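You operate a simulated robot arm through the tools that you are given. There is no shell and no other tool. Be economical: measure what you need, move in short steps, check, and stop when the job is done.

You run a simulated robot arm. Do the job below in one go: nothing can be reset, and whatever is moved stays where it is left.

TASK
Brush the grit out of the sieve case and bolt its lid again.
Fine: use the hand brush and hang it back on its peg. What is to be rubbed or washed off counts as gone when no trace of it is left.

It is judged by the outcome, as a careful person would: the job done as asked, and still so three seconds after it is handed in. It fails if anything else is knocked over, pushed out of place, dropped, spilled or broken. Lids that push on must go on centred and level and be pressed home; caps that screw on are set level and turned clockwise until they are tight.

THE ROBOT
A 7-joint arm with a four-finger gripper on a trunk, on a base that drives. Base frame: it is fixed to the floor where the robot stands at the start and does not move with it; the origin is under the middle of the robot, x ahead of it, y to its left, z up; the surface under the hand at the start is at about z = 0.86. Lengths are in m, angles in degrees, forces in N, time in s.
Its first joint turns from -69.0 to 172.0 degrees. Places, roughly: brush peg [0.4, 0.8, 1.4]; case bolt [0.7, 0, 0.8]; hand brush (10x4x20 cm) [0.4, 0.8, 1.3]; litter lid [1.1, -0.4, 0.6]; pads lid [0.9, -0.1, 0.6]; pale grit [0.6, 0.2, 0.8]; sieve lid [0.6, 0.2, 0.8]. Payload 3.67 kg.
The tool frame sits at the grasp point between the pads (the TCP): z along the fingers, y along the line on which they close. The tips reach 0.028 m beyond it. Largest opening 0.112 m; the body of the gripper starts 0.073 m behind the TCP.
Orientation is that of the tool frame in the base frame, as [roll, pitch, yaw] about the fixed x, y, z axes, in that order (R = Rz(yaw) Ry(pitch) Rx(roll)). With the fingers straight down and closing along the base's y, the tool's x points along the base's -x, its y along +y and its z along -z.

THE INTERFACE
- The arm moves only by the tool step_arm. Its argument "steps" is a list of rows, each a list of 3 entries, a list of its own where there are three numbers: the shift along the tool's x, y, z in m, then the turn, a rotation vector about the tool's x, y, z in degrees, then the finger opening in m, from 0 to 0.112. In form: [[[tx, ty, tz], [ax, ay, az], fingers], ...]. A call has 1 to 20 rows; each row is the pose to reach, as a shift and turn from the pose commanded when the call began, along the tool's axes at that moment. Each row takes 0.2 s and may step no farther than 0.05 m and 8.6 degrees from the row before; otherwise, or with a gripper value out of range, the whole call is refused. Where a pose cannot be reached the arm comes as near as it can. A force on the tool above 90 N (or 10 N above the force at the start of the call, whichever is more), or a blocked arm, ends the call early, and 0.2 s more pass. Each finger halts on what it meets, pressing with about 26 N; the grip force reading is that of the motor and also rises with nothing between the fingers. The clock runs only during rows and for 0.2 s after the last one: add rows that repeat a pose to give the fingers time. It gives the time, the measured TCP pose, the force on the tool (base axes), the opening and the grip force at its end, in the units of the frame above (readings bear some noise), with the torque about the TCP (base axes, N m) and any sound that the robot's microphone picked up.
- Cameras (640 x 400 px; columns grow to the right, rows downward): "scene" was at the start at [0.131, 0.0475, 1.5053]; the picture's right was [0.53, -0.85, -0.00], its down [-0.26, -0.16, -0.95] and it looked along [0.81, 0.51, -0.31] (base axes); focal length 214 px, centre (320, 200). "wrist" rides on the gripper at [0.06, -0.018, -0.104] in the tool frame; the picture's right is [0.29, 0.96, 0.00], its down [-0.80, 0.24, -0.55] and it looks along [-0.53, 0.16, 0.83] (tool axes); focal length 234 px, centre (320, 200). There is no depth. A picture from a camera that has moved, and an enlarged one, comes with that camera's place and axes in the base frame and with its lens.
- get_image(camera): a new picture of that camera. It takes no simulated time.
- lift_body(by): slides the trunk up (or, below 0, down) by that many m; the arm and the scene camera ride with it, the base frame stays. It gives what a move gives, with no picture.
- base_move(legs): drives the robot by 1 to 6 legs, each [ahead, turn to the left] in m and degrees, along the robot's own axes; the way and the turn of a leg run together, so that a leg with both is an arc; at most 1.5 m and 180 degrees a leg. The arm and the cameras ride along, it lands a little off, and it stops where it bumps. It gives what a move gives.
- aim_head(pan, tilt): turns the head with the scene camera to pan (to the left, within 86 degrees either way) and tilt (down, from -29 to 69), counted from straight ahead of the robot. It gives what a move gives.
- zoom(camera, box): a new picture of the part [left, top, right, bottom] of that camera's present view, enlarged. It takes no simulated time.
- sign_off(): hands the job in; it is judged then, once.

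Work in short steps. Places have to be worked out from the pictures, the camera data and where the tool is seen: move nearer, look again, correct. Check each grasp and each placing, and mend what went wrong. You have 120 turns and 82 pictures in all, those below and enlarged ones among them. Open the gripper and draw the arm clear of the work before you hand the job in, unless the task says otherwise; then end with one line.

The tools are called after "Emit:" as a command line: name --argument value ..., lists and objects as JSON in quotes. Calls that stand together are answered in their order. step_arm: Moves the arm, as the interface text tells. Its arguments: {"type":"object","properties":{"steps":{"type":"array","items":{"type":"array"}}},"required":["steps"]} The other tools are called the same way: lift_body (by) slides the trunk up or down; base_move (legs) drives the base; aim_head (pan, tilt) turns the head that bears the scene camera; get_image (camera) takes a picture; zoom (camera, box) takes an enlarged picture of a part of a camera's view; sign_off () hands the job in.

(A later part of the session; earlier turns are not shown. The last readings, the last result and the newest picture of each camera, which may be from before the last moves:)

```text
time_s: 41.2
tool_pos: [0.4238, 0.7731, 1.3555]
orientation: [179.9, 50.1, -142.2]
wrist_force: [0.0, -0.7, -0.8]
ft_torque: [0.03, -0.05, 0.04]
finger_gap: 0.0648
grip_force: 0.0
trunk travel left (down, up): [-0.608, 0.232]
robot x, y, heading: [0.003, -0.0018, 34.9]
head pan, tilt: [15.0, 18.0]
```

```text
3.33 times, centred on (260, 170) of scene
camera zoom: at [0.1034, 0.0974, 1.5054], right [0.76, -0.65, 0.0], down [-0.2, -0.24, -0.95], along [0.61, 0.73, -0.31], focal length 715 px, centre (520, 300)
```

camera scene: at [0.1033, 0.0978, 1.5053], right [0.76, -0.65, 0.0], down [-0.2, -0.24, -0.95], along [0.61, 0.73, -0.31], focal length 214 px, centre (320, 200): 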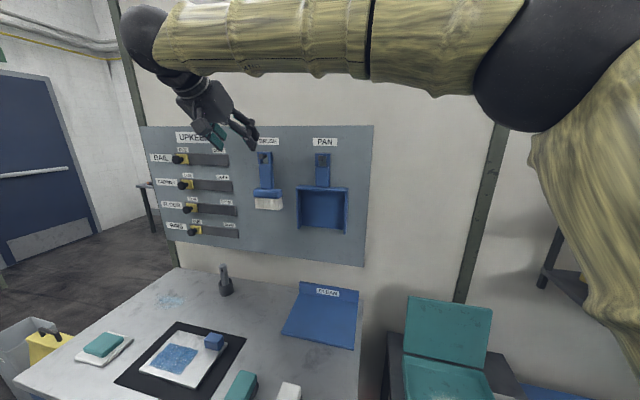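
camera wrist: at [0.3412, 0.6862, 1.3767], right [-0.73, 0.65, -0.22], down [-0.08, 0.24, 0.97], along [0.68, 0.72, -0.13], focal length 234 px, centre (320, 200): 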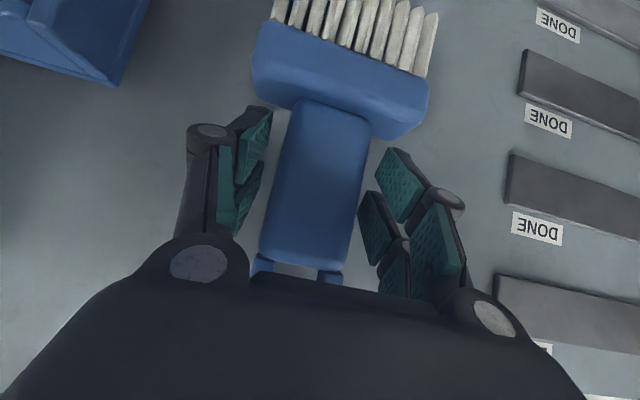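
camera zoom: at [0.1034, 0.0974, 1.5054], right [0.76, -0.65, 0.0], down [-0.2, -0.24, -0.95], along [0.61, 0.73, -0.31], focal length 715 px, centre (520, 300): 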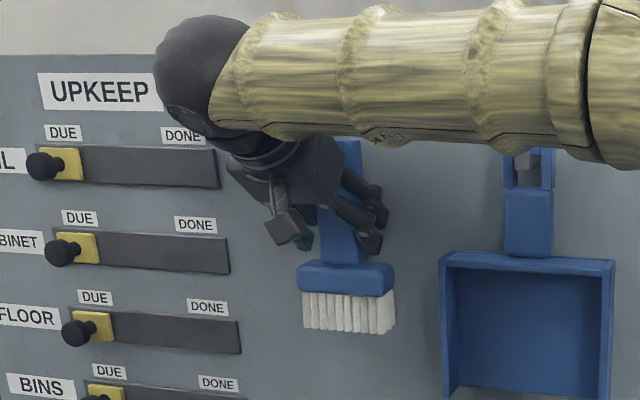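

The handle lies between the fingers. I go 8 mm deeper and close.

Emit:
step_arm --steps '[[[0, 0, 0.004], [0, 0, 0], 0.065], [[0, 0, 0.008], [0, 0, 0], 0.065], [[0, 0, 0.008], [0, 0, 0], 0.04], [[0, 0, 0.008], [0, 0, 0], 0.01], [[0, 0, 0.008], [0, 0, 0], 0.01], [[0, 0, 0.008], [0, 0, 0], 0.01]]'

Emit:
get_image --camera "wrist"

```text
time_s: 42.6
tool_pos: [0.4278, 0.7738, 1.3528]
orientation: [179.9, 50.1, -142.4]
wrist_force: [-6.0, -9.3, 6.3]
ft_torque: [0.21, 0.12, -0.41]
finger_gap: 0.0477
grip_force: 25.9
trunk travel left (down, up): [-0.608, 0.232]
robot x, y, heading: [0.0002, 0.0014, 34.7]
head pan, tilt: [15.0, 18.0]
```

```text
46 pictures are left
camera wrist: at [0.3449, 0.6878, 1.3734], right [-0.73, 0.65, -0.22], down [-0.08, 0.24, 0.97], along [0.68, 0.72, -0.13], focal length 234 px, centre (320, 200)
```

wrist: 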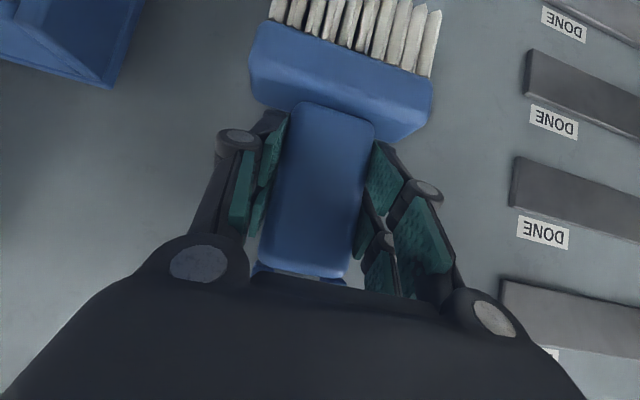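

The handle (≈47 mm) is gripped. I lift 8 mm off the peg and pull straight away from the wall.

Emit:
step_arm --steps '[[[-0.0031, 0, -0.0026], [0, 0, 0], 0.01], [[-0.0061, 0, -0.0051], [0, 0, 0], 0.01], [[0.0003, 0, -0.0128], [0, 0, 0], 0.01], [[0.01, 0, -0.0243], [0, 0, 0], 0.01], [[0.0228, 0, -0.0396], [0, 0, 0], 0.01], [[0.0389, 0, -0.0588], [0, 0, 0], 0.01], [[0.0582, 0, -0.0817], [0, 0, 0], 0.01]]'

Emit:
get_image --camera "wrist"

Emit:
get_image --camera "scene"

```text
time_s: 44.2
tool_pos: [0.3497, 0.7141, 1.36]
orientation: [-180.0, 50.1, -142.4]
wrist_force: [-0.2, -0.3, -1.6]
ft_torque: [-0.05, 0.02, 0.04]
finger_gap: 0.0473
grip_force: 26.1
trunk travel left (down, up): [-0.608, 0.232]
robot x, y, heading: [0.0006, 0.0, 34.9]
head pan, tilt: [15.0, 18.0]
```

```text
45 pictures are left
camera wrist: at [0.2663, 0.6279, 1.38], right [-0.73, 0.65, -0.22], down [-0.08, 0.24, 0.97], along [0.68, 0.72, -0.13], focal length 234 px, centre (320, 200)
```

wrist: 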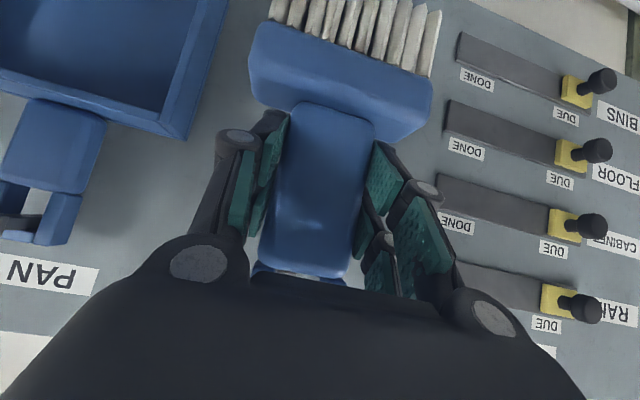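

```text
44 pictures are left
camera scene: at [0.1027, 0.0967, 1.5055], right [0.76, -0.65, 0.0], down [-0.2, -0.24, -0.95], along [0.61, 0.73, -0.31], focal length 214 px, centre (320, 200)
```

scene: 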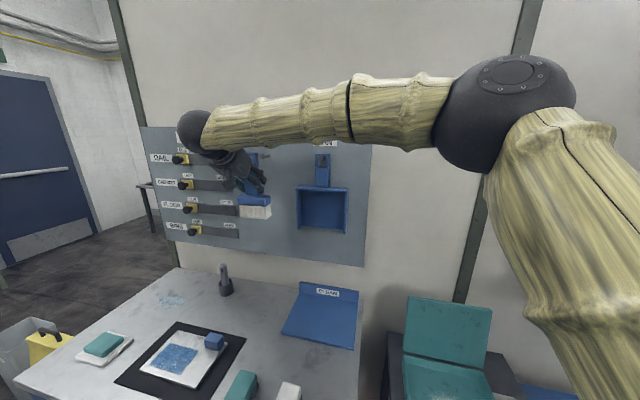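

The brush is free and held firmly (hang pose: TCP (0.4278,0.7738,1.3528), bristle tips ≈0.123 below TCP). I carry it, same orientation, to above the case at z≈1.20.

Emit:
step_arm --steps '[[[0.0125, -0.0402, 0.0018], [0, 0, 0], 0.01], [[0.0249, -0.0804, 0.0035], [0, 0, 0], 0.01], [[0.0374, -0.1206, 0.0053], [0, 0, 0], 0.01], [[0.0498, -0.1608, 0.007], [0, 0, 0], 0.01], [[0.0623, -0.201, 0.0088], [0, 0, 0], 0.01], [[0.0748, -0.2412, 0.0105], [0, 0, 0], 0.01], [[0.0872, -0.2814, 0.0123], [0, 0, 0], 0.01], [[0.0997, -0.3216, 0.014], [0, 0, 0], 0.01], [[0.1121, -0.3618, 0.0158], [0, 0, 0], 0.01], [[0.1246, -0.402, 0.0175], [0, 0, 0], 0.01], [[0.1371, -0.4422, 0.0193], [0, 0, 0], 0.01], [[0.1495, -0.4824, 0.021], [0, 0, 0], 0.01], [[0.162, -0.5226, 0.0228], [0, 0, 0], 0.01], [[0.1744, -0.5628, 0.0245], [0, 0, 0], 0.01], [[0.1869, -0.603, 0.0263], [0, 0, 0], 0.01]]'

Emit:
aim_head --pan -20 --tilt 42

Emit:
get_image --camera "scene"

Emit:
get_image --camera "wrist"

```text
time_s: 47.4
tool_pos: [0.6396, 0.1726, 1.1978]
orientation: [179.7, 50.0, -142.6]
wrist_force: [-0.1, -0.6, -1.9]
ft_torque: [0.01, 0.01, 0.05]
finger_gap: 0.0475
grip_force: 25.8
trunk travel left (down, up): [-0.608, 0.232]
robot x, y, heading: [0.0029, 0.0008, 34.8]
head pan, tilt: [15.0, 18.0]
```

```text
time_s: 48.4
tool_pos: [0.6389, 0.1762, 1.1994]
orientation: [179.9, 50.0, -142.4]
wrist_force: [0.4, -0.6, -0.8]
ft_torque: [0.02, 0.06, 0.0]
finger_gap: 0.0475
grip_force: 25.7
trunk travel left (down, up): [-0.608, 0.232]
robot x, y, heading: [-0.0029, -0.0009, 34.8]
head pan, tilt: [-20.0, 42.0]
```

```text
43 pictures are left
camera scene: at [0.1247, 0.0468, 1.4677], right [0.26, -0.97, 0.0], down [-0.65, -0.17, -0.74], along [0.72, 0.19, -0.67], focal length 214 px, centre (320, 200)
```

scene: 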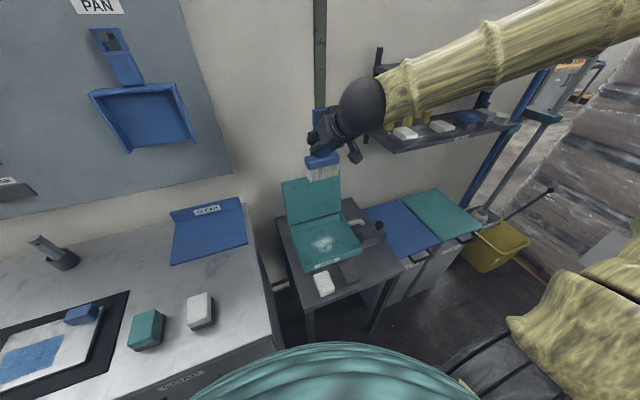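

```text
42 pictures are left
camera wrist: at [0.5559, 0.0897, 1.2192], right [-0.73, 0.65, -0.22], down [-0.08, 0.24, 0.97], along [0.68, 0.72, -0.13], focal length 234 px, centre (320, 200)
```

wrist: 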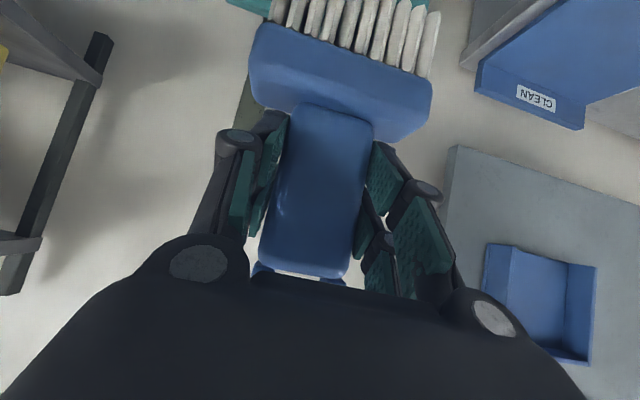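

The brush hangs above the case. I zoom on the case to pin down the grit patch before lowering.

Emit:
zoom --camera "scene" --box '[260, 160, 400, 300]'

```text
2.86 times, centred on (330, 230) of scene
camera zoom: at [0.1247, 0.0468, 1.4677], right [0.26, -0.97, 0.0], down [-0.65, -0.17, -0.74], along [0.72, 0.19, -0.67], focal length 613 px, centre (291, 114)
```

zoom: 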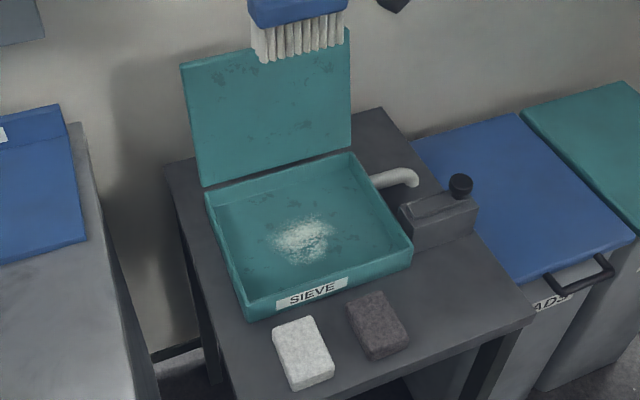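

The patch spans u≈0.22–0.30, n≈0.575–0.655, floor about z 0.745, so contact is expected near TCP z≈0.87. I lower to z≈0.90 first.

Emit:
step_arm --steps '[[[0.0326, -0.001, 0.0274], [0, 0, 0], 0.01], [[0.0652, -0.003, 0.0547], [0, 0, 0], 0.01], [[0.0978, -0.004, 0.0821], [0, 0, 0], 0.01], [[0.1305, -0.005, 0.1095], [0, 0, 0], 0.01], [[0.1631, -0.007, 0.1369], [0, 0, 0], 0.01], [[0.1957, -0.008, 0.1642], [0, 0, 0], 0.01], [[0.2283, -0.009, 0.1916], [0, 0, 0], 0.01], [[0.2283, -0.009, 0.1916], [0, 0, 0], 0.01]]'

Emit:
zoom --camera "scene" --box '[260, 160, 400, 300]'

```text
time_s: 50.2
tool_pos: [0.6445, 0.169, 0.901]
orientation: [-180.0, 50.0, -142.4]
wrist_force: [-0.6, 1.0, -1.2]
ft_torque: [-0.06, -0.02, 0.01]
finger_gap: 0.0477
grip_force: 25.7
trunk travel left (down, up): [-0.608, 0.232]
robot x, y, heading: [-0.0033, 0.0009, 34.6]
head pan, tilt: [-20.0, 42.0]
```

```text
2.86 times, centred on (330, 230) of scene
camera zoom: at [0.1233, 0.0463, 1.4679], right [0.25, -0.97, 0.0], down [-0.65, -0.17, -0.74], along [0.72, 0.19, -0.67], focal length 613 px, centre (291, 114)
```

zoom: 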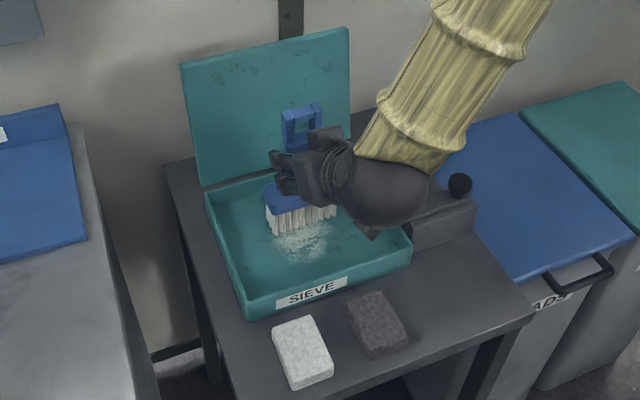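

Bristles are just above the floor over the patch. I lower 2 cm in small steps and read the force.

Emit:
step_arm --steps '[[[0.0077, 0, 0.0064], [0, 0, 0], 0.01], [[0.0115, 0, 0.0096], [0, 0, 0], 0.01], [[0.0153, 0, 0.0129], [0, 0, 0], 0.01]]'

```text
time_s: 51.0
tool_pos: [0.6436, 0.1697, 0.8815]
orientation: [180.0, 50.0, -142.4]
wrist_force: [-0.2, 1.5, -0.5]
ft_torque: [0.0, 0.02, 0.0]
finger_gap: 0.0474
grip_force: 26.4
trunk travel left (down, up): [-0.608, 0.232]
robot x, y, heading: [0.0002, -0.0, 34.7]
head pan, tilt: [-20.0, 42.0]
```

No contact yet at 0.8815; I lower another centimetre in 4 mm steps.

Emit:
step_arm --steps '[[[0.0031, 0, 0.0026], [0, 0, 0], 0.01], [[0.0061, 0, 0.0051], [0, 0, 0], 0.01], [[0.0077, 0, 0.0064], [0, 0, 0], 0.01]]'

Emit:
zoom --camera "scene" --box '[280, 180, 380, 270]'

```text
time_s: 51.8
tool_pos: [0.6434, 0.1688, 0.8721]
orientation: [-179.9, 50.0, -142.4]
wrist_force: [0.7, -0.3, -2.5]
ft_torque: [0.02, 0.0, 0.01]
finger_gap: 0.0476
grip_force: 26.2
trunk travel left (down, up): [-0.608, 0.232]
robot x, y, heading: [0.0025, -0.0001, 35.0]
head pan, tilt: [-20.0, 42.0]
```

```text
4.44 times, centred on (330, 225) of scene
camera zoom: at [0.1244, 0.0472, 1.4677], right [0.26, -0.97, 0.0], down [-0.65, -0.17, -0.74], along [0.72, 0.19, -0.67], focal length 953 px, centre (276, 89)
```

zoom: 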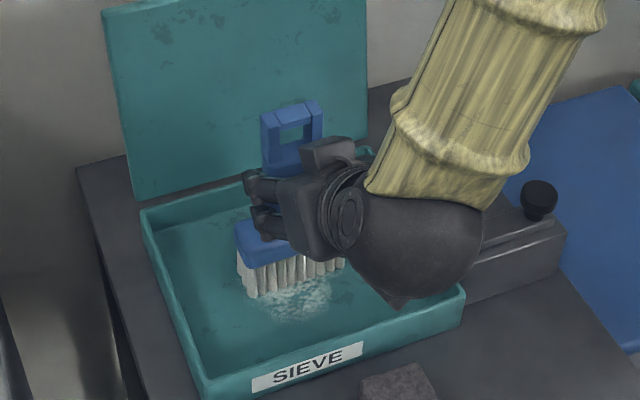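

Still no load. Another 1.2 cm down in 4 mm steps.

Emit:
step_arm --steps '[[[0.0031, 0, 0.0026], [0, 0, 0], 0.01], [[0.0061, 0, 0.0051], [0, 0, 0], 0.01]]'

Emit:
step_arm --steps '[[[0.0023, 0, 0.0019], [0, 0, 0], 0.01], [[0.0038, 0, 0.0032], [0, 0, 0], 0.01]]'

```text
time_s: 52.4
tool_pos: [0.6448, 0.1689, 0.8654]
orientation: [-180.0, 50.3, -142.5]
wrist_force: [5.4, -3.3, 21.2]
ft_torque: [0.14, -0.25, -0.18]
finger_gap: 0.048
grip_force: 25.9
trunk travel left (down, up): [-0.608, 0.232]
robot x, y, heading: [-0.0005, 0.0, 34.8]
head pan, tilt: [-20.0, 42.0]
```

```text
time_s: 53.0
tool_pos: [0.6425, 0.1694, 0.859]
orientation: [180.0, 50.1, -142.4]
wrist_force: [1.3, 0.1, 19.7]
ft_torque: [0.14, -0.19, 0.03]
finger_gap: 0.0479
grip_force: 25.9
trunk travel left (down, up): [-0.608, 0.232]
robot x, y, heading: [-0.0012, -0.0017, 34.7]
head pan, tilt: [-20.0, 42.0]
```

Contact: about 20 N on the bristles. I ease up 3 mm and sweep back and forth across the patch.

Emit:
step_arm --steps '[[[-0.0023, 0, -0.0019], [0, 0, 0], 0.01], [[0.0106, 0, -0.0172], [0, 0, 0], 0.01], [[0.0234, 0, -0.0325], [0, 0, 0], 0.01], [[0.0363, 0, -0.0479], [0, 0, 0], 0.01], [[0.0234, 0, -0.0325], [0, 0, 0], 0.01], [[0.0106, 0, -0.0172], [0, 0, 0], 0.01], [[-0.0023, 0, -0.0019], [0, 0, 0], 0.01], [[-0.0152, 0, 0.0134], [0, 0, 0], 0.01], [[-0.0248, 0, 0.0249], [0, 0, 0], 0.01], [[-0.0152, 0.01, 0.0134], [0, 0, 0], 0.01], [[-0.0023, 0.02, -0.0019], [0, 0, 0], 0.01], [[0.0106, 0.025, -0.0172], [0, 0, 0], 0.01], [[0.0234, 0.025, -0.0325], [0, 0, 0], 0.01], [[0.0363, 0.025, -0.0479], [0, 0, 0], 0.01], [[0.0234, 0.01, -0.0325], [0, 0, 0], 0.01], [[0.0106, -0.01, -0.0172], [0, 0, 0], 0.01], [[-0.0023, -0.025, -0.0019], [0, 0, 0], 0.01], [[-0.0152, -0.025, 0.0134], [0, 0, 0], 0.01]]'

Emit:
zoom --camera "scene" --box '[280, 180, 380, 270]'

```text
time_s: 56.8
tool_pos: [0.6753, 0.1629, 0.8595]
orientation: [180.0, 49.9, -142.3]
wrist_force: [0.6, 0.3, -1.3]
ft_torque: [-0.03, 0.06, -0.01]
finger_gap: 0.0475
grip_force: 26.1
out of reach, approached as far as the arm can: row 4, 14
trunk travel left (down, up): [-0.608, 0.232]
robot x, y, heading: [-0.0016, 0.0038, 34.7]
head pan, tilt: [-20.0, 42.0]
```

```text
4.44 times, centred on (330, 225) of scene
camera zoom: at [0.1243, 0.0479, 1.4677], right [0.26, -0.97, 0.0], down [-0.65, -0.17, -0.74], along [0.72, 0.19, -0.67], focal length 953 px, centre (276, 89)
```

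zoom: 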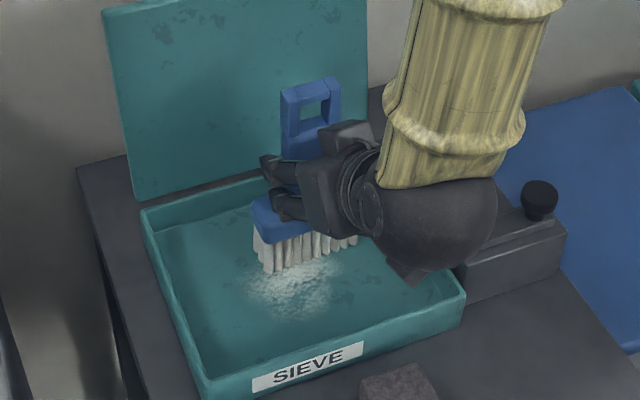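

The last strokes carried no load (brush had shifted slightly in grip), and grit remains. I press lower by 6 mm and read the force.

Emit:
step_arm --steps '[[[0.0023, 0, 0.0019], [0, 0, 0], 0.01], [[0.0046, 0, 0.0039], [0, 0, 0], 0.01], [[0.0046, 0, 0.0039], [0, 0, 0], 0.01]]'

Emit:
step_arm --steps '[[[0.0129, 0.01, -0.0153], [0, 0, 0], 0.01], [[0.0257, 0.025, -0.0306], [0, 0, 0], 0.01], [[0.0386, 0.025, -0.046], [0, 0, 0], 0.01]]'

Emit:
zoom --camera "scene" --box '[280, 180, 380, 270]'

```text
time_s: 57.6
tool_pos: [0.6738, 0.1614, 0.8575]
orientation: [-179.9, 50.4, -142.4]
wrist_force: [3.5, -7.8, 38.2]
ft_torque: [-0.24, -0.08, -0.1]
finger_gap: 0.0476
grip_force: 25.8
trunk travel left (down, up): [-0.608, 0.232]
robot x, y, heading: [0.0014, 0.0019, 35.0]
head pan, tilt: [-20.0, 42.0]
```

```text
time_s: 58.4
tool_pos: [0.6111, 0.1469, 0.8579]
orientation: [-180.0, 50.4, -142.2]
wrist_force: [11.9, 14.1, 65.4]
ft_torque: [1.05, -0.96, 0.06]
finger_gap: 0.0475
grip_force: 25.5
trunk travel left (down, up): [-0.608, 0.232]
robot x, y, heading: [0.0021, -0.0011, 34.8]
head pan, tilt: [-20.0, 42.0]
```

```text
4.44 times, centred on (330, 225) of scene
camera zoom: at [0.1207, 0.0469, 1.4686], right [0.26, -0.97, 0.0], down [-0.65, -0.17, -0.74], along [0.72, 0.19, -0.67], focal length 953 px, centre (276, 89)
```

zoom: 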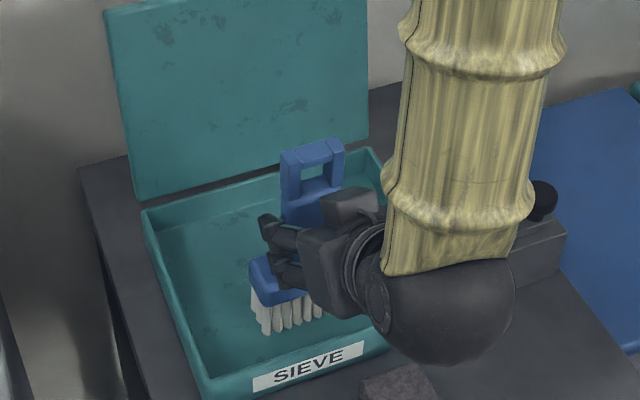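

Pressed strokes do remove the grit. Force is on the high side (65 N), so I ease 2.5 mm and sweep further over the whole patch with lateral overlap.

Emit:
step_arm --steps '[[[-0.0019, 0, -0.0016], [0, 0, 0], 0.01], [[0.0061, 0.015, -0.0112], [0, 0, 0], 0.01], [[0.0061, 0.03, -0.0112], [0, 0, 0], 0.01], [[-0.0083, 0.03, 0.006], [0, 0, 0], 0.01], [[-0.0212, 0.03, 0.0214], [0, 0, 0], 0.01], [[-0.034, 0.03, 0.0367], [0, 0, 0], 0.01], [[-0.0469, 0.025, 0.052], [0, 0, 0], 0.01], [[-0.0469, 0.005, 0.052], [0, 0, 0], 0.01], [[-0.0469, -0.015, 0.052], [0, 0, 0], 0.01], [[-0.0469, -0.035, 0.052], [0, 0, 0], 0.01], [[-0.034, -0.035, 0.0367], [0, 0, 0], 0.01], [[-0.0212, -0.035, 0.0214], [0, 0, 0], 0.01], [[-0.0083, -0.035, 0.006], [0, 0, 0], 0.01], [[0.0045, -0.035, -0.0093], [0, 0, 0], 0.01], [[0.0061, -0.02, -0.0112], [0, 0, 0], 0.01], [[0.0061, 0, -0.0112], [0, 0, 0], 0.01], [[-0.0083, 0, 0.006], [0, 0, 0], 0.01], [[-0.0212, 0, 0.0214], [0, 0, 0], 0.01], [[-0.034, 0, 0.0367], [0, 0, 0], 0.01], [[-0.0469, 0, 0.052], [0, 0, 0], 0.01]]'

Emit:
zoom --camera "scene" --box '[280, 180, 380, 270]'

```text
time_s: 59.0
tool_pos: [0.6072, 0.1504, 0.8585]
orientation: [-179.5, 50.7, -142.6]
wrist_force: [-5.0, -12.1, 44.8]
ft_torque: [0.25, 0.54, 0.01]
finger_gap: 0.0478
grip_force: 26.2
out of reach, approached as far as the arm can: row 2, 3
trunk travel left (down, up): [-0.608, 0.232]
robot x, y, heading: [0.0007, 0.0004, 34.9]
head pan, tilt: [-20.0, 42.0]
stopped in row 3: the force on the tool passed its limit at 95 N (the readings are from after the stop); the commanded pose is now the measured one
```

```text
4.44 times, centred on (330, 225) of scene
camera zoom: at [0.1203, 0.0458, 1.4679], right [0.25, -0.97, 0.0], down [-0.65, -0.17, -0.74], along [0.72, 0.19, -0.67], focal length 953 px, centre (276, 89)
```

zoom: 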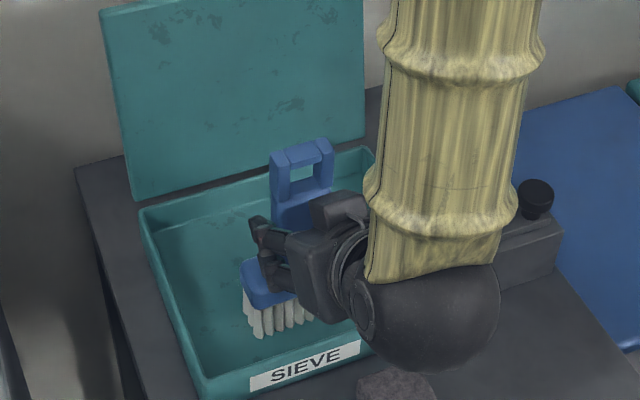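

Near the robot the arm runs out of reach and the force spiked. I lift the brush well up and to the back so I can inspect the floor.

Emit:
step_arm --steps '[[[-0.0153, 0, -0.0129], [0, 0, 0], 0.01], [[-0.0383, 0, -0.0321], [0, 0, 0], 0.01], [[-0.0664, 0, -0.0444], [0, 0, 0], 0.01], [[-0.0945, 0, -0.0567], [0, 0, 0], 0.01], [[-0.1226, 0, -0.069], [0, 0, 0], 0.01]]'

Emit:
zoom --camera "scene" --box '[280, 180, 380, 270]'

```text
time_s: 60.2
tool_pos: [0.6355, 0.1725, 0.9934]
orientation: [-179.7, 50.4, -142.6]
wrist_force: [-0.6, -0.3, -1.0]
ft_torque: [-0.02, 0.02, 0.02]
finger_gap: 0.0475
grip_force: 26.0
out of reach, approached as far as the arm can: row 1, 2, 3, 4, 5
trunk travel left (down, up): [-0.608, 0.232]
robot x, y, heading: [0.0037, 0.0011, 34.4]
head pan, tilt: [-20.0, 42.0]
```

```text
4.44 times, centred on (330, 225) of scene
camera zoom: at [0.1231, 0.0462, 1.4678], right [0.25, -0.97, 0.0], down [-0.65, -0.17, -0.74], along [0.72, 0.19, -0.67], focal length 953 px, centre (276, 89)
```

zoom: 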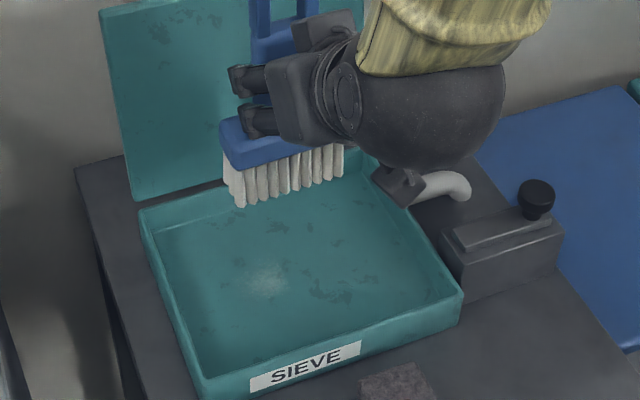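

Only a faint trace remains at about the patch's near-left. To gain reach on the near side I back the base 8 cm with the brush held above the rim.

Emit:
base_move --legs '[[-0.08, 0]]'

Emit:
zoom --camera "scene" --box '[280, 180, 380, 270]'

```text
time_s: 61.3
tool_pos: [0.5689, 0.1254, 0.9934]
orientation: [-179.7, 50.4, -142.6]
wrist_force: [0.0, -0.5, -1.2]
ft_torque: [0.0, 0.0, 0.01]
finger_gap: 0.0475
grip_force: 26.2
trunk travel left (down, up): [-0.608, 0.232]
robot x, y, heading: [-0.0658, -0.047, 34.8]
head pan, tilt: [-20.0, 42.0]
```

```text
4.44 times, centred on (330, 225) of scene
camera zoom: at [0.0562, -0.0006, 1.4679], right [0.25, -0.97, 0.0], down [-0.65, -0.17, -0.74], along [0.72, 0.19, -0.67], focal length 953 px, centre (276, 89)
```

zoom: 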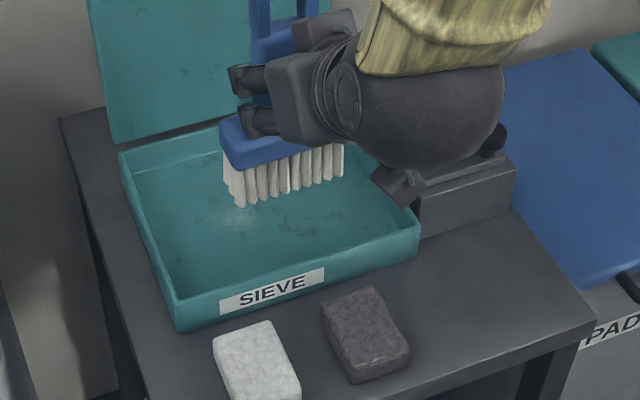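

The trace is at (0.645,0.193), i.e. u 0.24, n 0.63. I move the brush over it and go down to just above contact.

Emit:
step_arm --steps '[[[-0.0225, 0.007, 0.0268], [0, 0, 0], 0.01], [[-0.045, 0.007, 0.0536], [0, 0, 0], 0.01], [[-0.0144, 0.007, 0.0793], [0, 0, 0], 0.01], [[0.0162, 0.007, 0.105], [0, 0, 0], 0.01], [[0.0469, 0.007, 0.1308], [0, 0, 0], 0.01], [[0.0515, 0.007, 0.1346], [0, 0, 0], 0.01]]'

Emit:
step_arm --steps '[[[0.0031, 0, 0.0026], [0, 0, 0], 0.01], [[0.0054, 0, 0.0045], [0, 0, 0], 0.01], [[0.0061, 0, 0.0051], [0, 0, 0], 0.01]]'

```text
time_s: 62.7
tool_pos: [0.6213, 0.1743, 0.8682]
orientation: [-179.6, 50.4, -142.6]
wrist_force: [-0.8, 0.7, -0.5]
ft_torque: [0.04, 0.0, 0.04]
finger_gap: 0.0479
grip_force: 26.1
trunk travel left (down, up): [-0.608, 0.232]
robot x, y, heading: [-0.0675, -0.0461, 34.5]
head pan, tilt: [-20.0, 42.0]
```

```text
time_s: 63.5
tool_pos: [0.6212, 0.1732, 0.8592]
orientation: [-179.7, 50.4, -142.5]
wrist_force: [-0.3, -0.6, -0.6]
ft_torque: [-0.03, -0.01, 0.06]
finger_gap: 0.0476
grip_force: 25.7
trunk travel left (down, up): [-0.608, 0.232]
robot x, y, heading: [-0.069, -0.0471, 34.7]
head pan, tilt: [-20.0, 42.0]
```

No contact yet; down another few millimetres.

Emit:
step_arm --steps '[[[0.0023, 0, 0.0019], [0, 0, 0], 0.01], [[0.0038, 0, 0.0032], [0, 0, 0], 0.01], [[0.0038, 0, 0.0032], [0, 0, 0], 0.01]]'

```text
time_s: 64.3
tool_pos: [0.6216, 0.1742, 0.8583]
orientation: [-179.7, 50.8, -142.6]
wrist_force: [1.1, -3.7, 36.3]
ft_torque: [0.59, -0.36, -0.01]
finger_gap: 0.0474
grip_force: 26.2
trunk travel left (down, up): [-0.608, 0.232]
robot x, y, heading: [-0.0679, -0.0502, 34.5]
head pan, tilt: [-20.0, 42.0]
```

Contact with 36 N. I sweep over the trace and the surrounding patch.

Emit:
step_arm --steps '[[[-0.0129, 0, 0.0153], [0, 0, 0], 0.01], [[-0.0257, 0, 0.0306], [0, 0, 0], 0.01], [[-0.0322, 0.01, 0.0383], [0, 0, 0], 0.01], [[-0.0193, 0.02, 0.023], [0, 0, 0], 0.01], [[-0.0064, 0.02, 0.0077], [0, 0, 0], 0.01], [[0.0064, 0.02, -0.0077], [0, 0, 0], 0.01], [[0.0193, 0.015, -0.023], [0, 0, 0], 0.01], [[0.0193, 0, -0.023], [0, 0, 0], 0.01], [[0.0064, 0, -0.0077], [0, 0, 0], 0.01], [[-0.0064, 0, 0.0077], [0, 0, 0], 0.01], [[-0.0193, 0, 0.023], [0, 0, 0], 0.01], [[-0.0322, 0, 0.0383], [0, 0, 0], 0.01], [[-0.0322, -0.02, 0.0383], [0, 0, 0], 0.01], [[-0.0257, -0.04, 0.0306], [0, 0, 0], 0.01], [[-0.0129, -0.045, 0.0153], [0, 0, 0], 0.01], [[0, -0.045, 0], [0, 0, 0], 0.01], [[0.0129, -0.045, -0.0153], [0, 0, 0], 0.01], [[0.0193, -0.04, -0.023], [0, 0, 0], 0.01], [[0.0129, -0.02, -0.0153], [0, 0, 0], 0.01], [[0, 0, 0], [0, 0, 0], 0.01]]'

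Emit:
zoom --camera "scene" --box '[280, 180, 380, 270]'

```text
time_s: 68.5
tool_pos: [0.6189, 0.1744, 0.8581]
orientation: [-179.6, 50.4, -142.4]
wrist_force: [-5.3, -11.7, 55.9]
ft_torque: [-0.18, 0.6, -0.27]
finger_gap: 0.0473
grip_force: 26.0
trunk travel left (down, up): [-0.608, 0.232]
robot x, y, heading: [-0.0652, -0.0467, 35.0]
head pan, tilt: [-20.0, 42.0]
```

```text
4.44 times, centred on (330, 225) of scene
camera zoom: at [0.0521, -0.0022, 1.4684], right [0.25, -0.97, 0.0], down [-0.64, -0.17, -0.75], along [0.72, 0.19, -0.67], focal length 953 px, centre (276, 89)
```

zoom: 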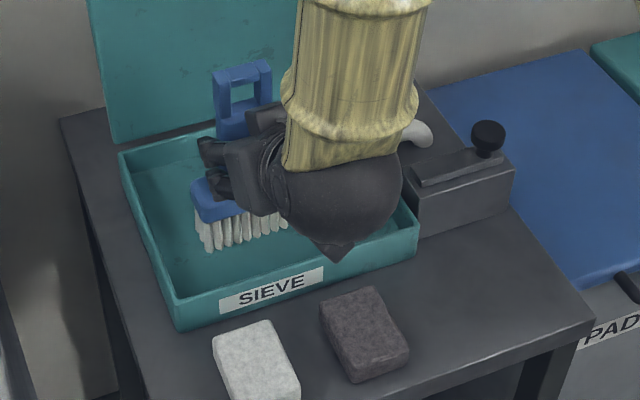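

I lift the brush clear to inspect the whole floor of the case.

Emit:
step_arm --steps '[[[-0.0326, 0, -0.0273], [0, 0, 0], 0.01], [[-0.0651, 0, -0.0547], [0, 0, 0], 0.01], [[-0.0977, 0, -0.082], [0, 0, 0], 0.01], [[-0.1302, 0, -0.1093], [0, 0, 0], 0.01], [[-0.1628, 0, -0.1366], [0, 0, 0], 0.01], [[-0.1953, 0, -0.164], [0, 0, 0], 0.01], [[-0.2279, 0, -0.1913], [0, 0, 0], 0.01], [[-0.2604, 0, -0.2186], [0, 0, 0], 0.01]]'

Emit:
zoom --camera "scene" --box '[270, 165, 370, 265]'

```text
time_s: 70.3
tool_pos: [0.6321, 0.1774, 1.1896]
orientation: [177.9, 54.4, -144.7]
wrist_force: [0.6, -2.2, -3.1]
ft_torque: [0.06, -0.01, 0.11]
finger_gap: 0.0479
grip_force: 25.5
out of reach, approached as far as the arm can: row 8
trunk travel left (down, up): [-0.608, 0.232]
robot x, y, heading: [-0.0638, -0.0458, 34.6]
head pan, tilt: [-20.0, 42.0]
```

```text
4.00 times, centred on (320, 215) of scene
camera zoom: at [0.0632, -0.0056, 1.4675], right [0.25, -0.97, -0.01], down [-0.65, -0.17, -0.74], along [0.72, 0.19, -0.67], focal length 858 px, centre (320, 140)
```

zoom: 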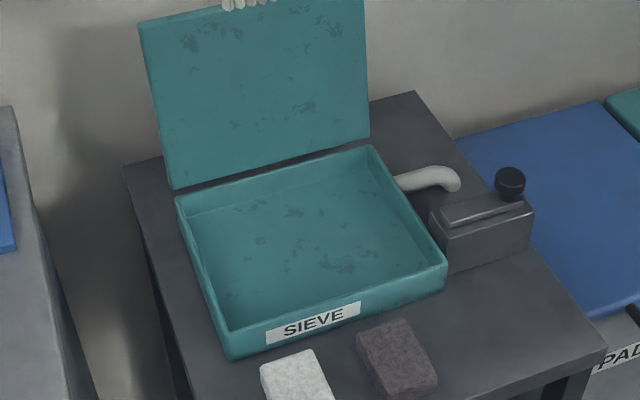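

It looks clean; one tight zoom to make sure there is no faint trace.

Emit:
zoom --camera "scene" --box '[295, 200, 345, 245]'

```text
8.89 times, centred on (320, 222) of scene
camera zoom: at [0.0632, -0.0056, 1.4675], right [0.25, -0.97, -0.01], down [-0.65, -0.17, -0.74], along [0.72, 0.19, -0.67], focal length 1906 px, centre (320, 0)
```

zoom: 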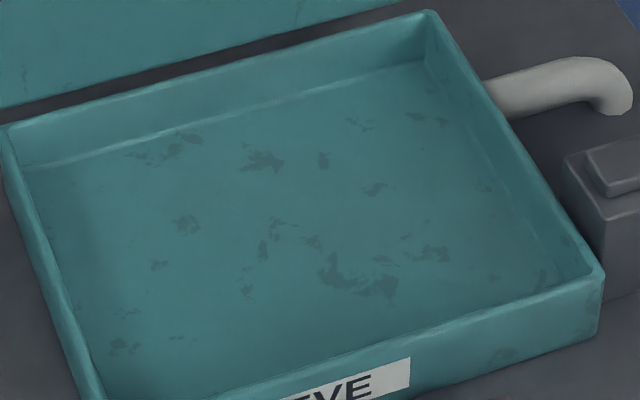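

The case floor is clean. I drive the base forward again the same 8 cm (brush bottom is at ~1.07, above the lid's 0.97) to restore the reach used for the brush.

Emit:
base_move --legs '[[0.08, 0]]'

Emit:
step_arm --steps '[[[0.0129, 0, -0.0153], [0, 0, 0], 0.01], [[0.0257, 0, -0.0306], [0, 0, 0], 0.01], [[0.0386, 0, -0.046], [0, 0, 0], 0.01], [[0.0386, 0, -0.046], [0, 0, 0], 0.01]]'

```text
time_s: 71.3
tool_pos: [0.6952, 0.2281, 1.1875]
orientation: [179.3, 54.2, -143.4]
wrist_force: [0.9, 0.0, -1.7]
ft_torque: [0.0, 0.0, 0.06]
finger_gap: 0.0474
grip_force: 26.1
trunk travel left (down, up): [-0.608, 0.232]
robot x, y, heading: [-0.0008, -0.0014, 34.5]
head pan, tilt: [-20.0, 42.0]
```

```text
time_s: 72.3
tool_pos: [0.6451, 0.193, 1.1841]
orientation: [179.6, 54.1, -143.3]
wrist_force: [0.1, 0.7, -1.4]
ft_torque: [-0.04, 0.02, -0.04]
finger_gap: 0.0479
grip_force: 26.0
trunk travel left (down, up): [-0.608, 0.232]
robot x, y, heading: [0.0006, -0.0013, 34.7]
head pan, tilt: [-20.0, 42.0]
```

I check how the brush sits in the hand now versus when it was taken.

Emit:
step_arm --steps '[[[0, 0, 0], [-0.6, 4.1, -0.5], 0.01], [[0, 0, 0], [-0.6, 4.1, -0.5], 0.01]]'

Emit:
get_image --camera "wrist"

Emit:
zoom --camera "scene" --box '[260, 60, 400, 200]'

```text
time_s: 72.9
tool_pos: [0.6448, 0.1914, 1.1855]
orientation: [179.5, 50.0, -142.4]
wrist_force: [-0.1, 0.7, -1.3]
ft_torque: [0.0, 0.0, -0.04]
finger_gap: 0.0474
grip_force: 25.9
trunk travel left (down, up): [-0.608, 0.232]
robot x, y, heading: [0.0012, 0.0003, 34.5]
head pan, tilt: [-20.0, 42.0]
```

```text
30 pictures are left
camera wrist: at [0.5634, 0.1054, 1.205], right [-0.74, 0.64, -0.22], down [-0.08, 0.24, 0.97], along [0.67, 0.73, -0.13], focal length 234 px, centre (320, 200)
```

wrist: 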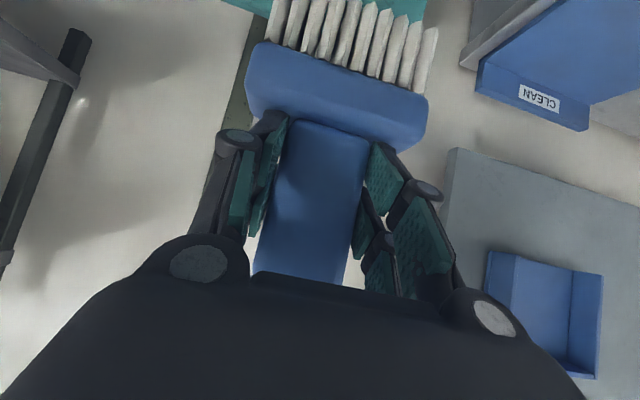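

```text
2.86 times, centred on (330, 130) of scene
camera zoom: at [0.1242, 0.0464, 1.4678], right [0.25, -0.97, 0.0], down [-0.65, -0.17, -0.74], along [0.72, 0.19, -0.67], focal length 613 px, centre (291, 400)
```

zoom: 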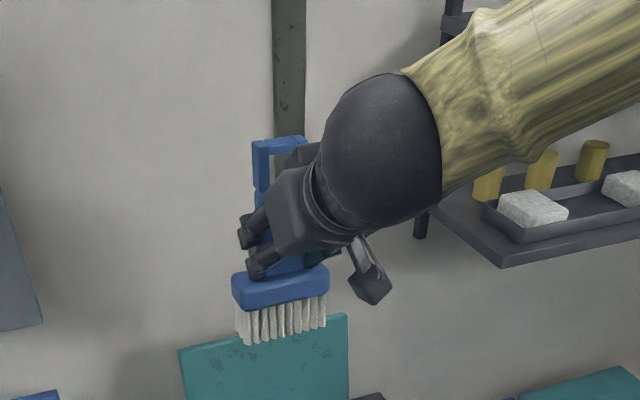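

The brush slid up about 9 mm in the grip, so the hanging pose is 9 mm lower at the TCP. I carry it back to the pulled-out pose in front of the peg (z≈1.351).

Emit:
step_arm --steps '[[[-0.0121, 0.0396, -0.0028], [0, 0, 0], 0.01], [[-0.0241, 0.0792, -0.0056], [0, 0, 0], 0.01], [[-0.0362, 0.1188, -0.0084], [0, 0, 0], 0.01], [[-0.0482, 0.1584, -0.0112], [0, 0, 0], 0.01], [[-0.0603, 0.198, -0.014], [0, 0, 0], 0.01], [[-0.0723, 0.2376, -0.0168], [0, 0, 0], 0.01], [[-0.0844, 0.2772, -0.0196], [0, 0, 0], 0.01], [[-0.0964, 0.3168, -0.0225], [0, 0, 0], 0.01], [[-0.1085, 0.3564, -0.0253], [0, 0, 0], 0.01], [[-0.1205, 0.396, -0.0281], [0, 0, 0], 0.01], [[-0.1326, 0.4356, -0.0309], [0, 0, 0], 0.01], [[-0.1446, 0.4752, -0.0337], [0, 0, 0], 0.01], [[-0.1567, 0.5148, -0.0365], [0, 0, 0], 0.01], [[-0.1687, 0.5544, -0.0393], [0, 0, 0], 0.01], [[-0.1808, 0.594, -0.0421], [0, 0, 0], 0.01], [[-0.1808, 0.594, -0.0421], [0, 0, 0], 0.01]]'

Emit:
aim_head --pan 28 --tilt 10

Emit:
get_image --camera "scene"

```text
time_s: 76.3
tool_pos: [0.3485, 0.7103, 1.3545]
orientation: [179.3, 50.1, -142.5]
wrist_force: [-0.1, -0.8, -0.7]
ft_torque: [0.0, 0.0, 0.07]
finger_gap: 0.0479
grip_force: 25.9
trunk travel left (down, up): [-0.608, 0.232]
robot x, y, heading: [-0.0022, -0.0019, 34.7]
head pan, tilt: [-20.0, 42.0]
```

```text
time_s: 77.5
tool_pos: [0.3474, 0.7123, 1.3529]
orientation: [179.6, 50.1, -142.4]
wrist_force: [-0.6, -0.3, -1.8]
ft_torque: [-0.01, 0.03, -0.03]
finger_gap: 0.0477
grip_force: 26.5
trunk travel left (down, up): [-0.608, 0.232]
robot x, y, heading: [-0.0023, 0.0029, 34.7]
head pan, tilt: [28.0, 10.0]
```

```text
28 pictures are left
camera scene: at [0.086, 0.1087, 1.5183], right [0.89, -0.46, 0.0], down [-0.08, -0.15, -0.98], along [0.45, 0.87, -0.17], focal length 214 px, centre (320, 200)
```

scene: 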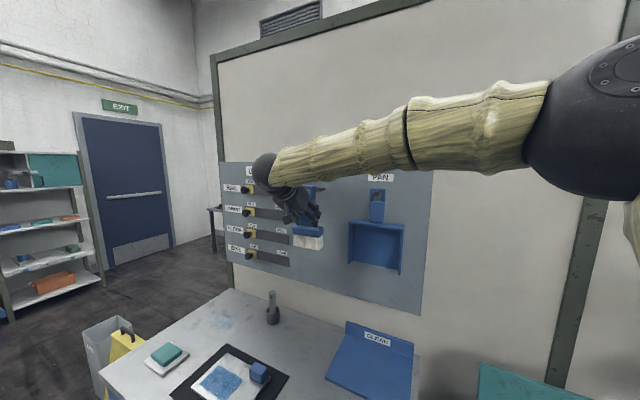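

I zoom to see the brush window against the peg.

Emit:
zoom --camera "scene" --box '[270, 160, 360, 260]'

Emit:
get_image --camera "wrist"

```text
4.00 times, centred on (315, 210) of scene
camera zoom: at [0.086, 0.1087, 1.5183], right [0.89, -0.46, 0.0], down [-0.08, -0.15, -0.98], along [0.45, 0.87, -0.17], focal length 858 px, centre (340, 160)
```

zoom: 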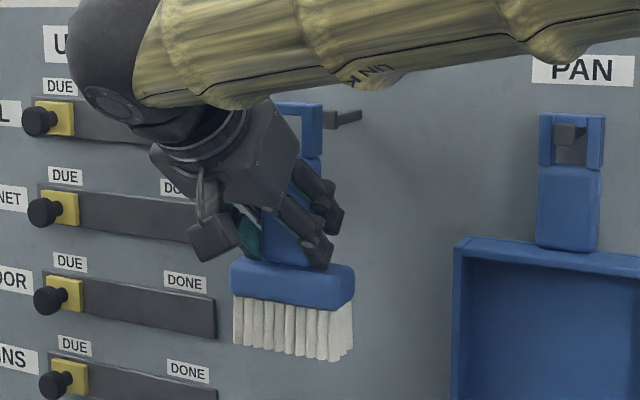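

```text
26 pictures are left
camera wrist: at [0.2651, 0.6259, 1.3735], right [-0.73, 0.64, -0.22], down [-0.08, 0.24, 0.97], along [0.67, 0.73, -0.13], focal length 234 px, centre (320, 200)
```

wrist: 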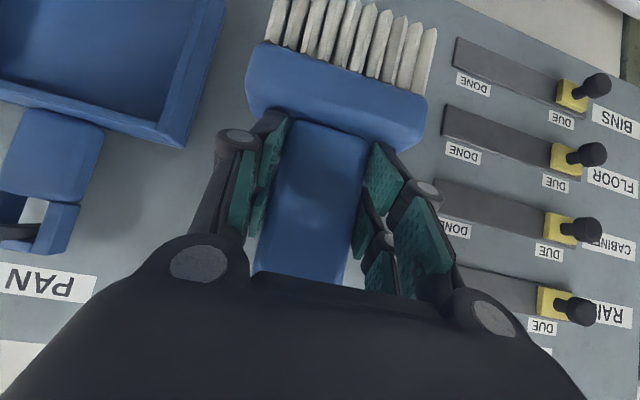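

Estimated window centre (u −0.347, z 1.421) versus peg tip (u −0.350, z 1.427): close. I nudge up 3 mm and left 2 mm and push on 6 cm, watching force.

Emit:
step_arm --steps '[[[-0.0023, 0.002, -0.0019], [0, 0, 0], 0.01], [[-0.0152, 0.002, 0.0134], [0, 0, 0], 0.01], [[-0.028, 0.002, 0.0287], [0, 0, 0], 0.01], [[-0.0409, 0.002, 0.0441], [0, 0, 0], 0.01], [[-0.0409, 0.002, 0.0441], [0, 0, 0], 0.01]]'

Emit:
zoom --camera "scene" --box '[270, 160, 360, 260]'

```text
time_s: 78.7
tool_pos: [0.3937, 0.75, 1.3564]
orientation: [179.6, 50.1, -142.4]
wrist_force: [-0.3, -0.1, -0.9]
ft_torque: [-0.03, -0.01, -0.01]
finger_gap: 0.0478
grip_force: 25.9
trunk travel left (down, up): [-0.608, 0.232]
robot x, y, heading: [0.001, 0.0042, 34.6]
head pan, tilt: [28.0, 10.0]
```

```text
4.00 times, centred on (315, 210) of scene
camera zoom: at [0.0853, 0.108, 1.5185], right [0.89, -0.46, 0.0], down [-0.08, -0.15, -0.98], along [0.45, 0.87, -0.17], focal length 858 px, centre (340, 160)
```

zoom: 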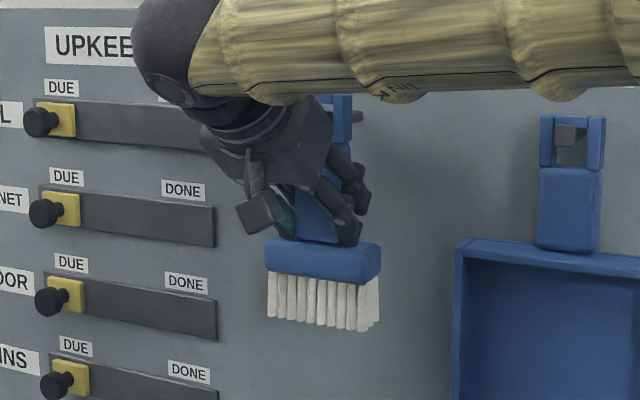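

The peg lines up with the window and no contact is felt. I continue the last 4 cm in 1 cm steps.

Emit:
step_arm --steps '[[[-0.0064, 0, 0.0077], [0, 0, 0], 0.01], [[-0.0129, 0, 0.0153], [0, 0, 0], 0.01], [[-0.0193, 0, 0.023], [0, 0, 0], 0.01], [[-0.0251, 0, 0.0299], [0, 0, 0], 0.01]]'

Emit:
zoom --camera "scene" --box '[280, 160, 370, 260]'

```text
time_s: 79.7
tool_pos: [0.4238, 0.7762, 1.3556]
orientation: [179.6, 50.0, -142.4]
wrist_force: [-1.1, 0.7, -0.8]
ft_torque: [-0.03, 0.0, 0.02]
finger_gap: 0.0477
grip_force: 25.8
trunk travel left (down, up): [-0.608, 0.232]
robot x, y, heading: [-0.0001, -0.0012, 34.7]
head pan, tilt: [28.0, 10.0]
```

```text
4.00 times, centred on (325, 210) of scene
camera zoom: at [0.0864, 0.109, 1.5183], right [0.89, -0.46, 0.0], down [-0.08, -0.15, -0.98], along [0.45, 0.87, -0.17], focal length 858 px, centre (300, 160)
```

zoom: 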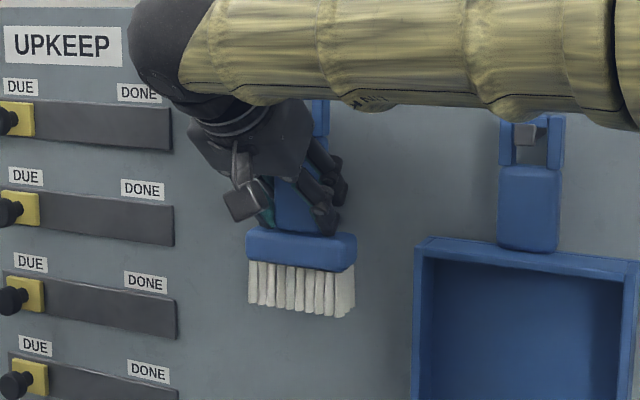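

No contact, so the peg is through the window. I lower slowly onto the peg and watch for the weight coming off.

Emit:
step_arm --steps '[[[0.0031, 0, 0.0026], [0, 0, 0], 0.01], [[0.0061, 0, 0.0051], [0, 0, 0], 0.01], [[0.0077, 0, 0.0064], [0, 0, 0], 0.01]]'

```text
time_s: 80.5
tool_pos: [0.4252, 0.7745, 1.3452]
orientation: [179.6, 50.0, -142.3]
wrist_force: [-0.1, -0.8, -0.8]
ft_torque: [-0.02, 0.01, -0.02]
finger_gap: 0.0476
grip_force: 25.6
trunk travel left (down, up): [-0.608, 0.232]
robot x, y, heading: [-0.0032, -0.0019, 34.8]
head pan, tilt: [28.0, 10.0]
```

Still free at 1.345; I lower a few more millimetres until the peg carries it.

Emit:
step_arm --steps '[[[0.0023, 0, 0.0019], [0, 0, 0], 0.01], [[0.0031, 0, 0.0026], [0, 0, 0], 0.01]]'

Emit:
step_arm --steps '[[[0.0015, 0, 0.0013], [0, 0, 0], 0.01], [[0.0023, 0, 0.0019], [0, 0, 0], 0.01]]'

Emit:
zoom --camera "scene" --box '[280, 160, 370, 260]'

```text
time_s: 81.1
tool_pos: [0.4244, 0.7744, 1.3443]
orientation: [179.5, 50.2, -142.5]
wrist_force: [2.3, 4.3, 13.1]
ft_torque: [-0.44, 0.0, 0.03]
finger_gap: 0.0477
grip_force: 26.3
trunk travel left (down, up): [-0.608, 0.232]
robot x, y, heading: [0.0018, -0.0017, 34.6]
head pan, tilt: [28.0, 10.0]
```

```text
time_s: 81.7
tool_pos: [0.4242, 0.7739, 1.3432]
orientation: [179.4, 50.5, -142.5]
wrist_force: [3.7, 12.1, 38.6]
ft_torque: [-0.71, -0.25, 0.18]
finger_gap: 0.0478
grip_force: 26.5
trunk travel left (down, up): [-0.608, 0.232]
robot x, y, heading: [0.0016, -0.0031, 34.6]
head pan, tilt: [28.0, 10.0]
```

```text
4.00 times, centred on (325, 210) of scene
camera zoom: at [0.0845, 0.1068, 1.5191], right [0.89, -0.46, 0.0], down [-0.08, -0.15, -0.99], along [0.45, 0.87, -0.17], focal length 858 px, centre (300, 160)
```

zoom: 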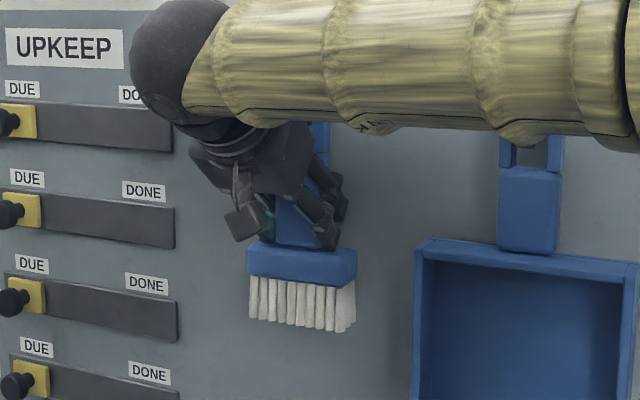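

The peg takes the load at z≈1.344, exactly as predicted for the hung position. I ease the preload, open the fingers slowly and look.

Emit:
step_arm --steps '[[[-0.0035, 0, -0.0005], [0, 0, 0], 0.01], [[-0.0035, 0, -0.0005], [0, 0, 0], 0.035], [[-0.0035, 0, -0.0005], [0, 0, 0], 0.05], [[-0.0035, 0, -0.0005], [0, 0, 0], 0.06], [[-0.0035, 0, -0.0005], [0, 0, 0], 0.07], [[-0.0035, 0, -0.0005], [0, 0, 0], 0.07]]'

Emit:
get_image --camera "wrist"

```text
time_s: 83.1
tool_pos: [0.4244, 0.7753, 1.3418]
orientation: [179.6, 50.2, -142.4]
wrist_force: [0.3, 1.0, 12.5]
ft_torque: [0.04, -0.05, 0.03]
finger_gap: 0.0673
grip_force: 9.4
trunk travel left (down, up): [-0.608, 0.232]
robot x, y, heading: [-0.0006, -0.0014, 34.4]
head pan, tilt: [28.0, 10.0]
```

```text
22 pictures are left
camera wrist: at [0.3426, 0.6892, 1.362], right [-0.74, 0.64, -0.22], down [-0.08, 0.24, 0.97], along [0.67, 0.73, -0.13], focal length 234 px, centre (320, 200)
```

wrist: 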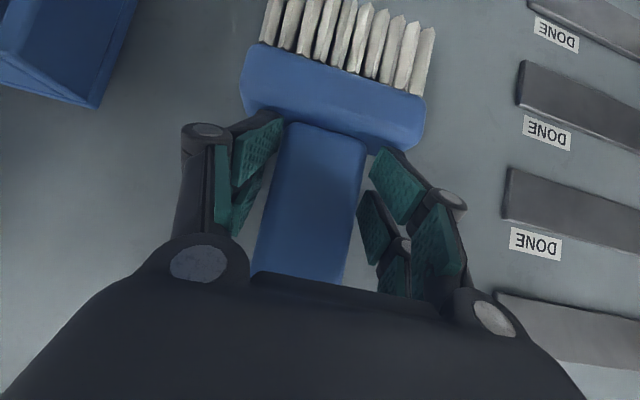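

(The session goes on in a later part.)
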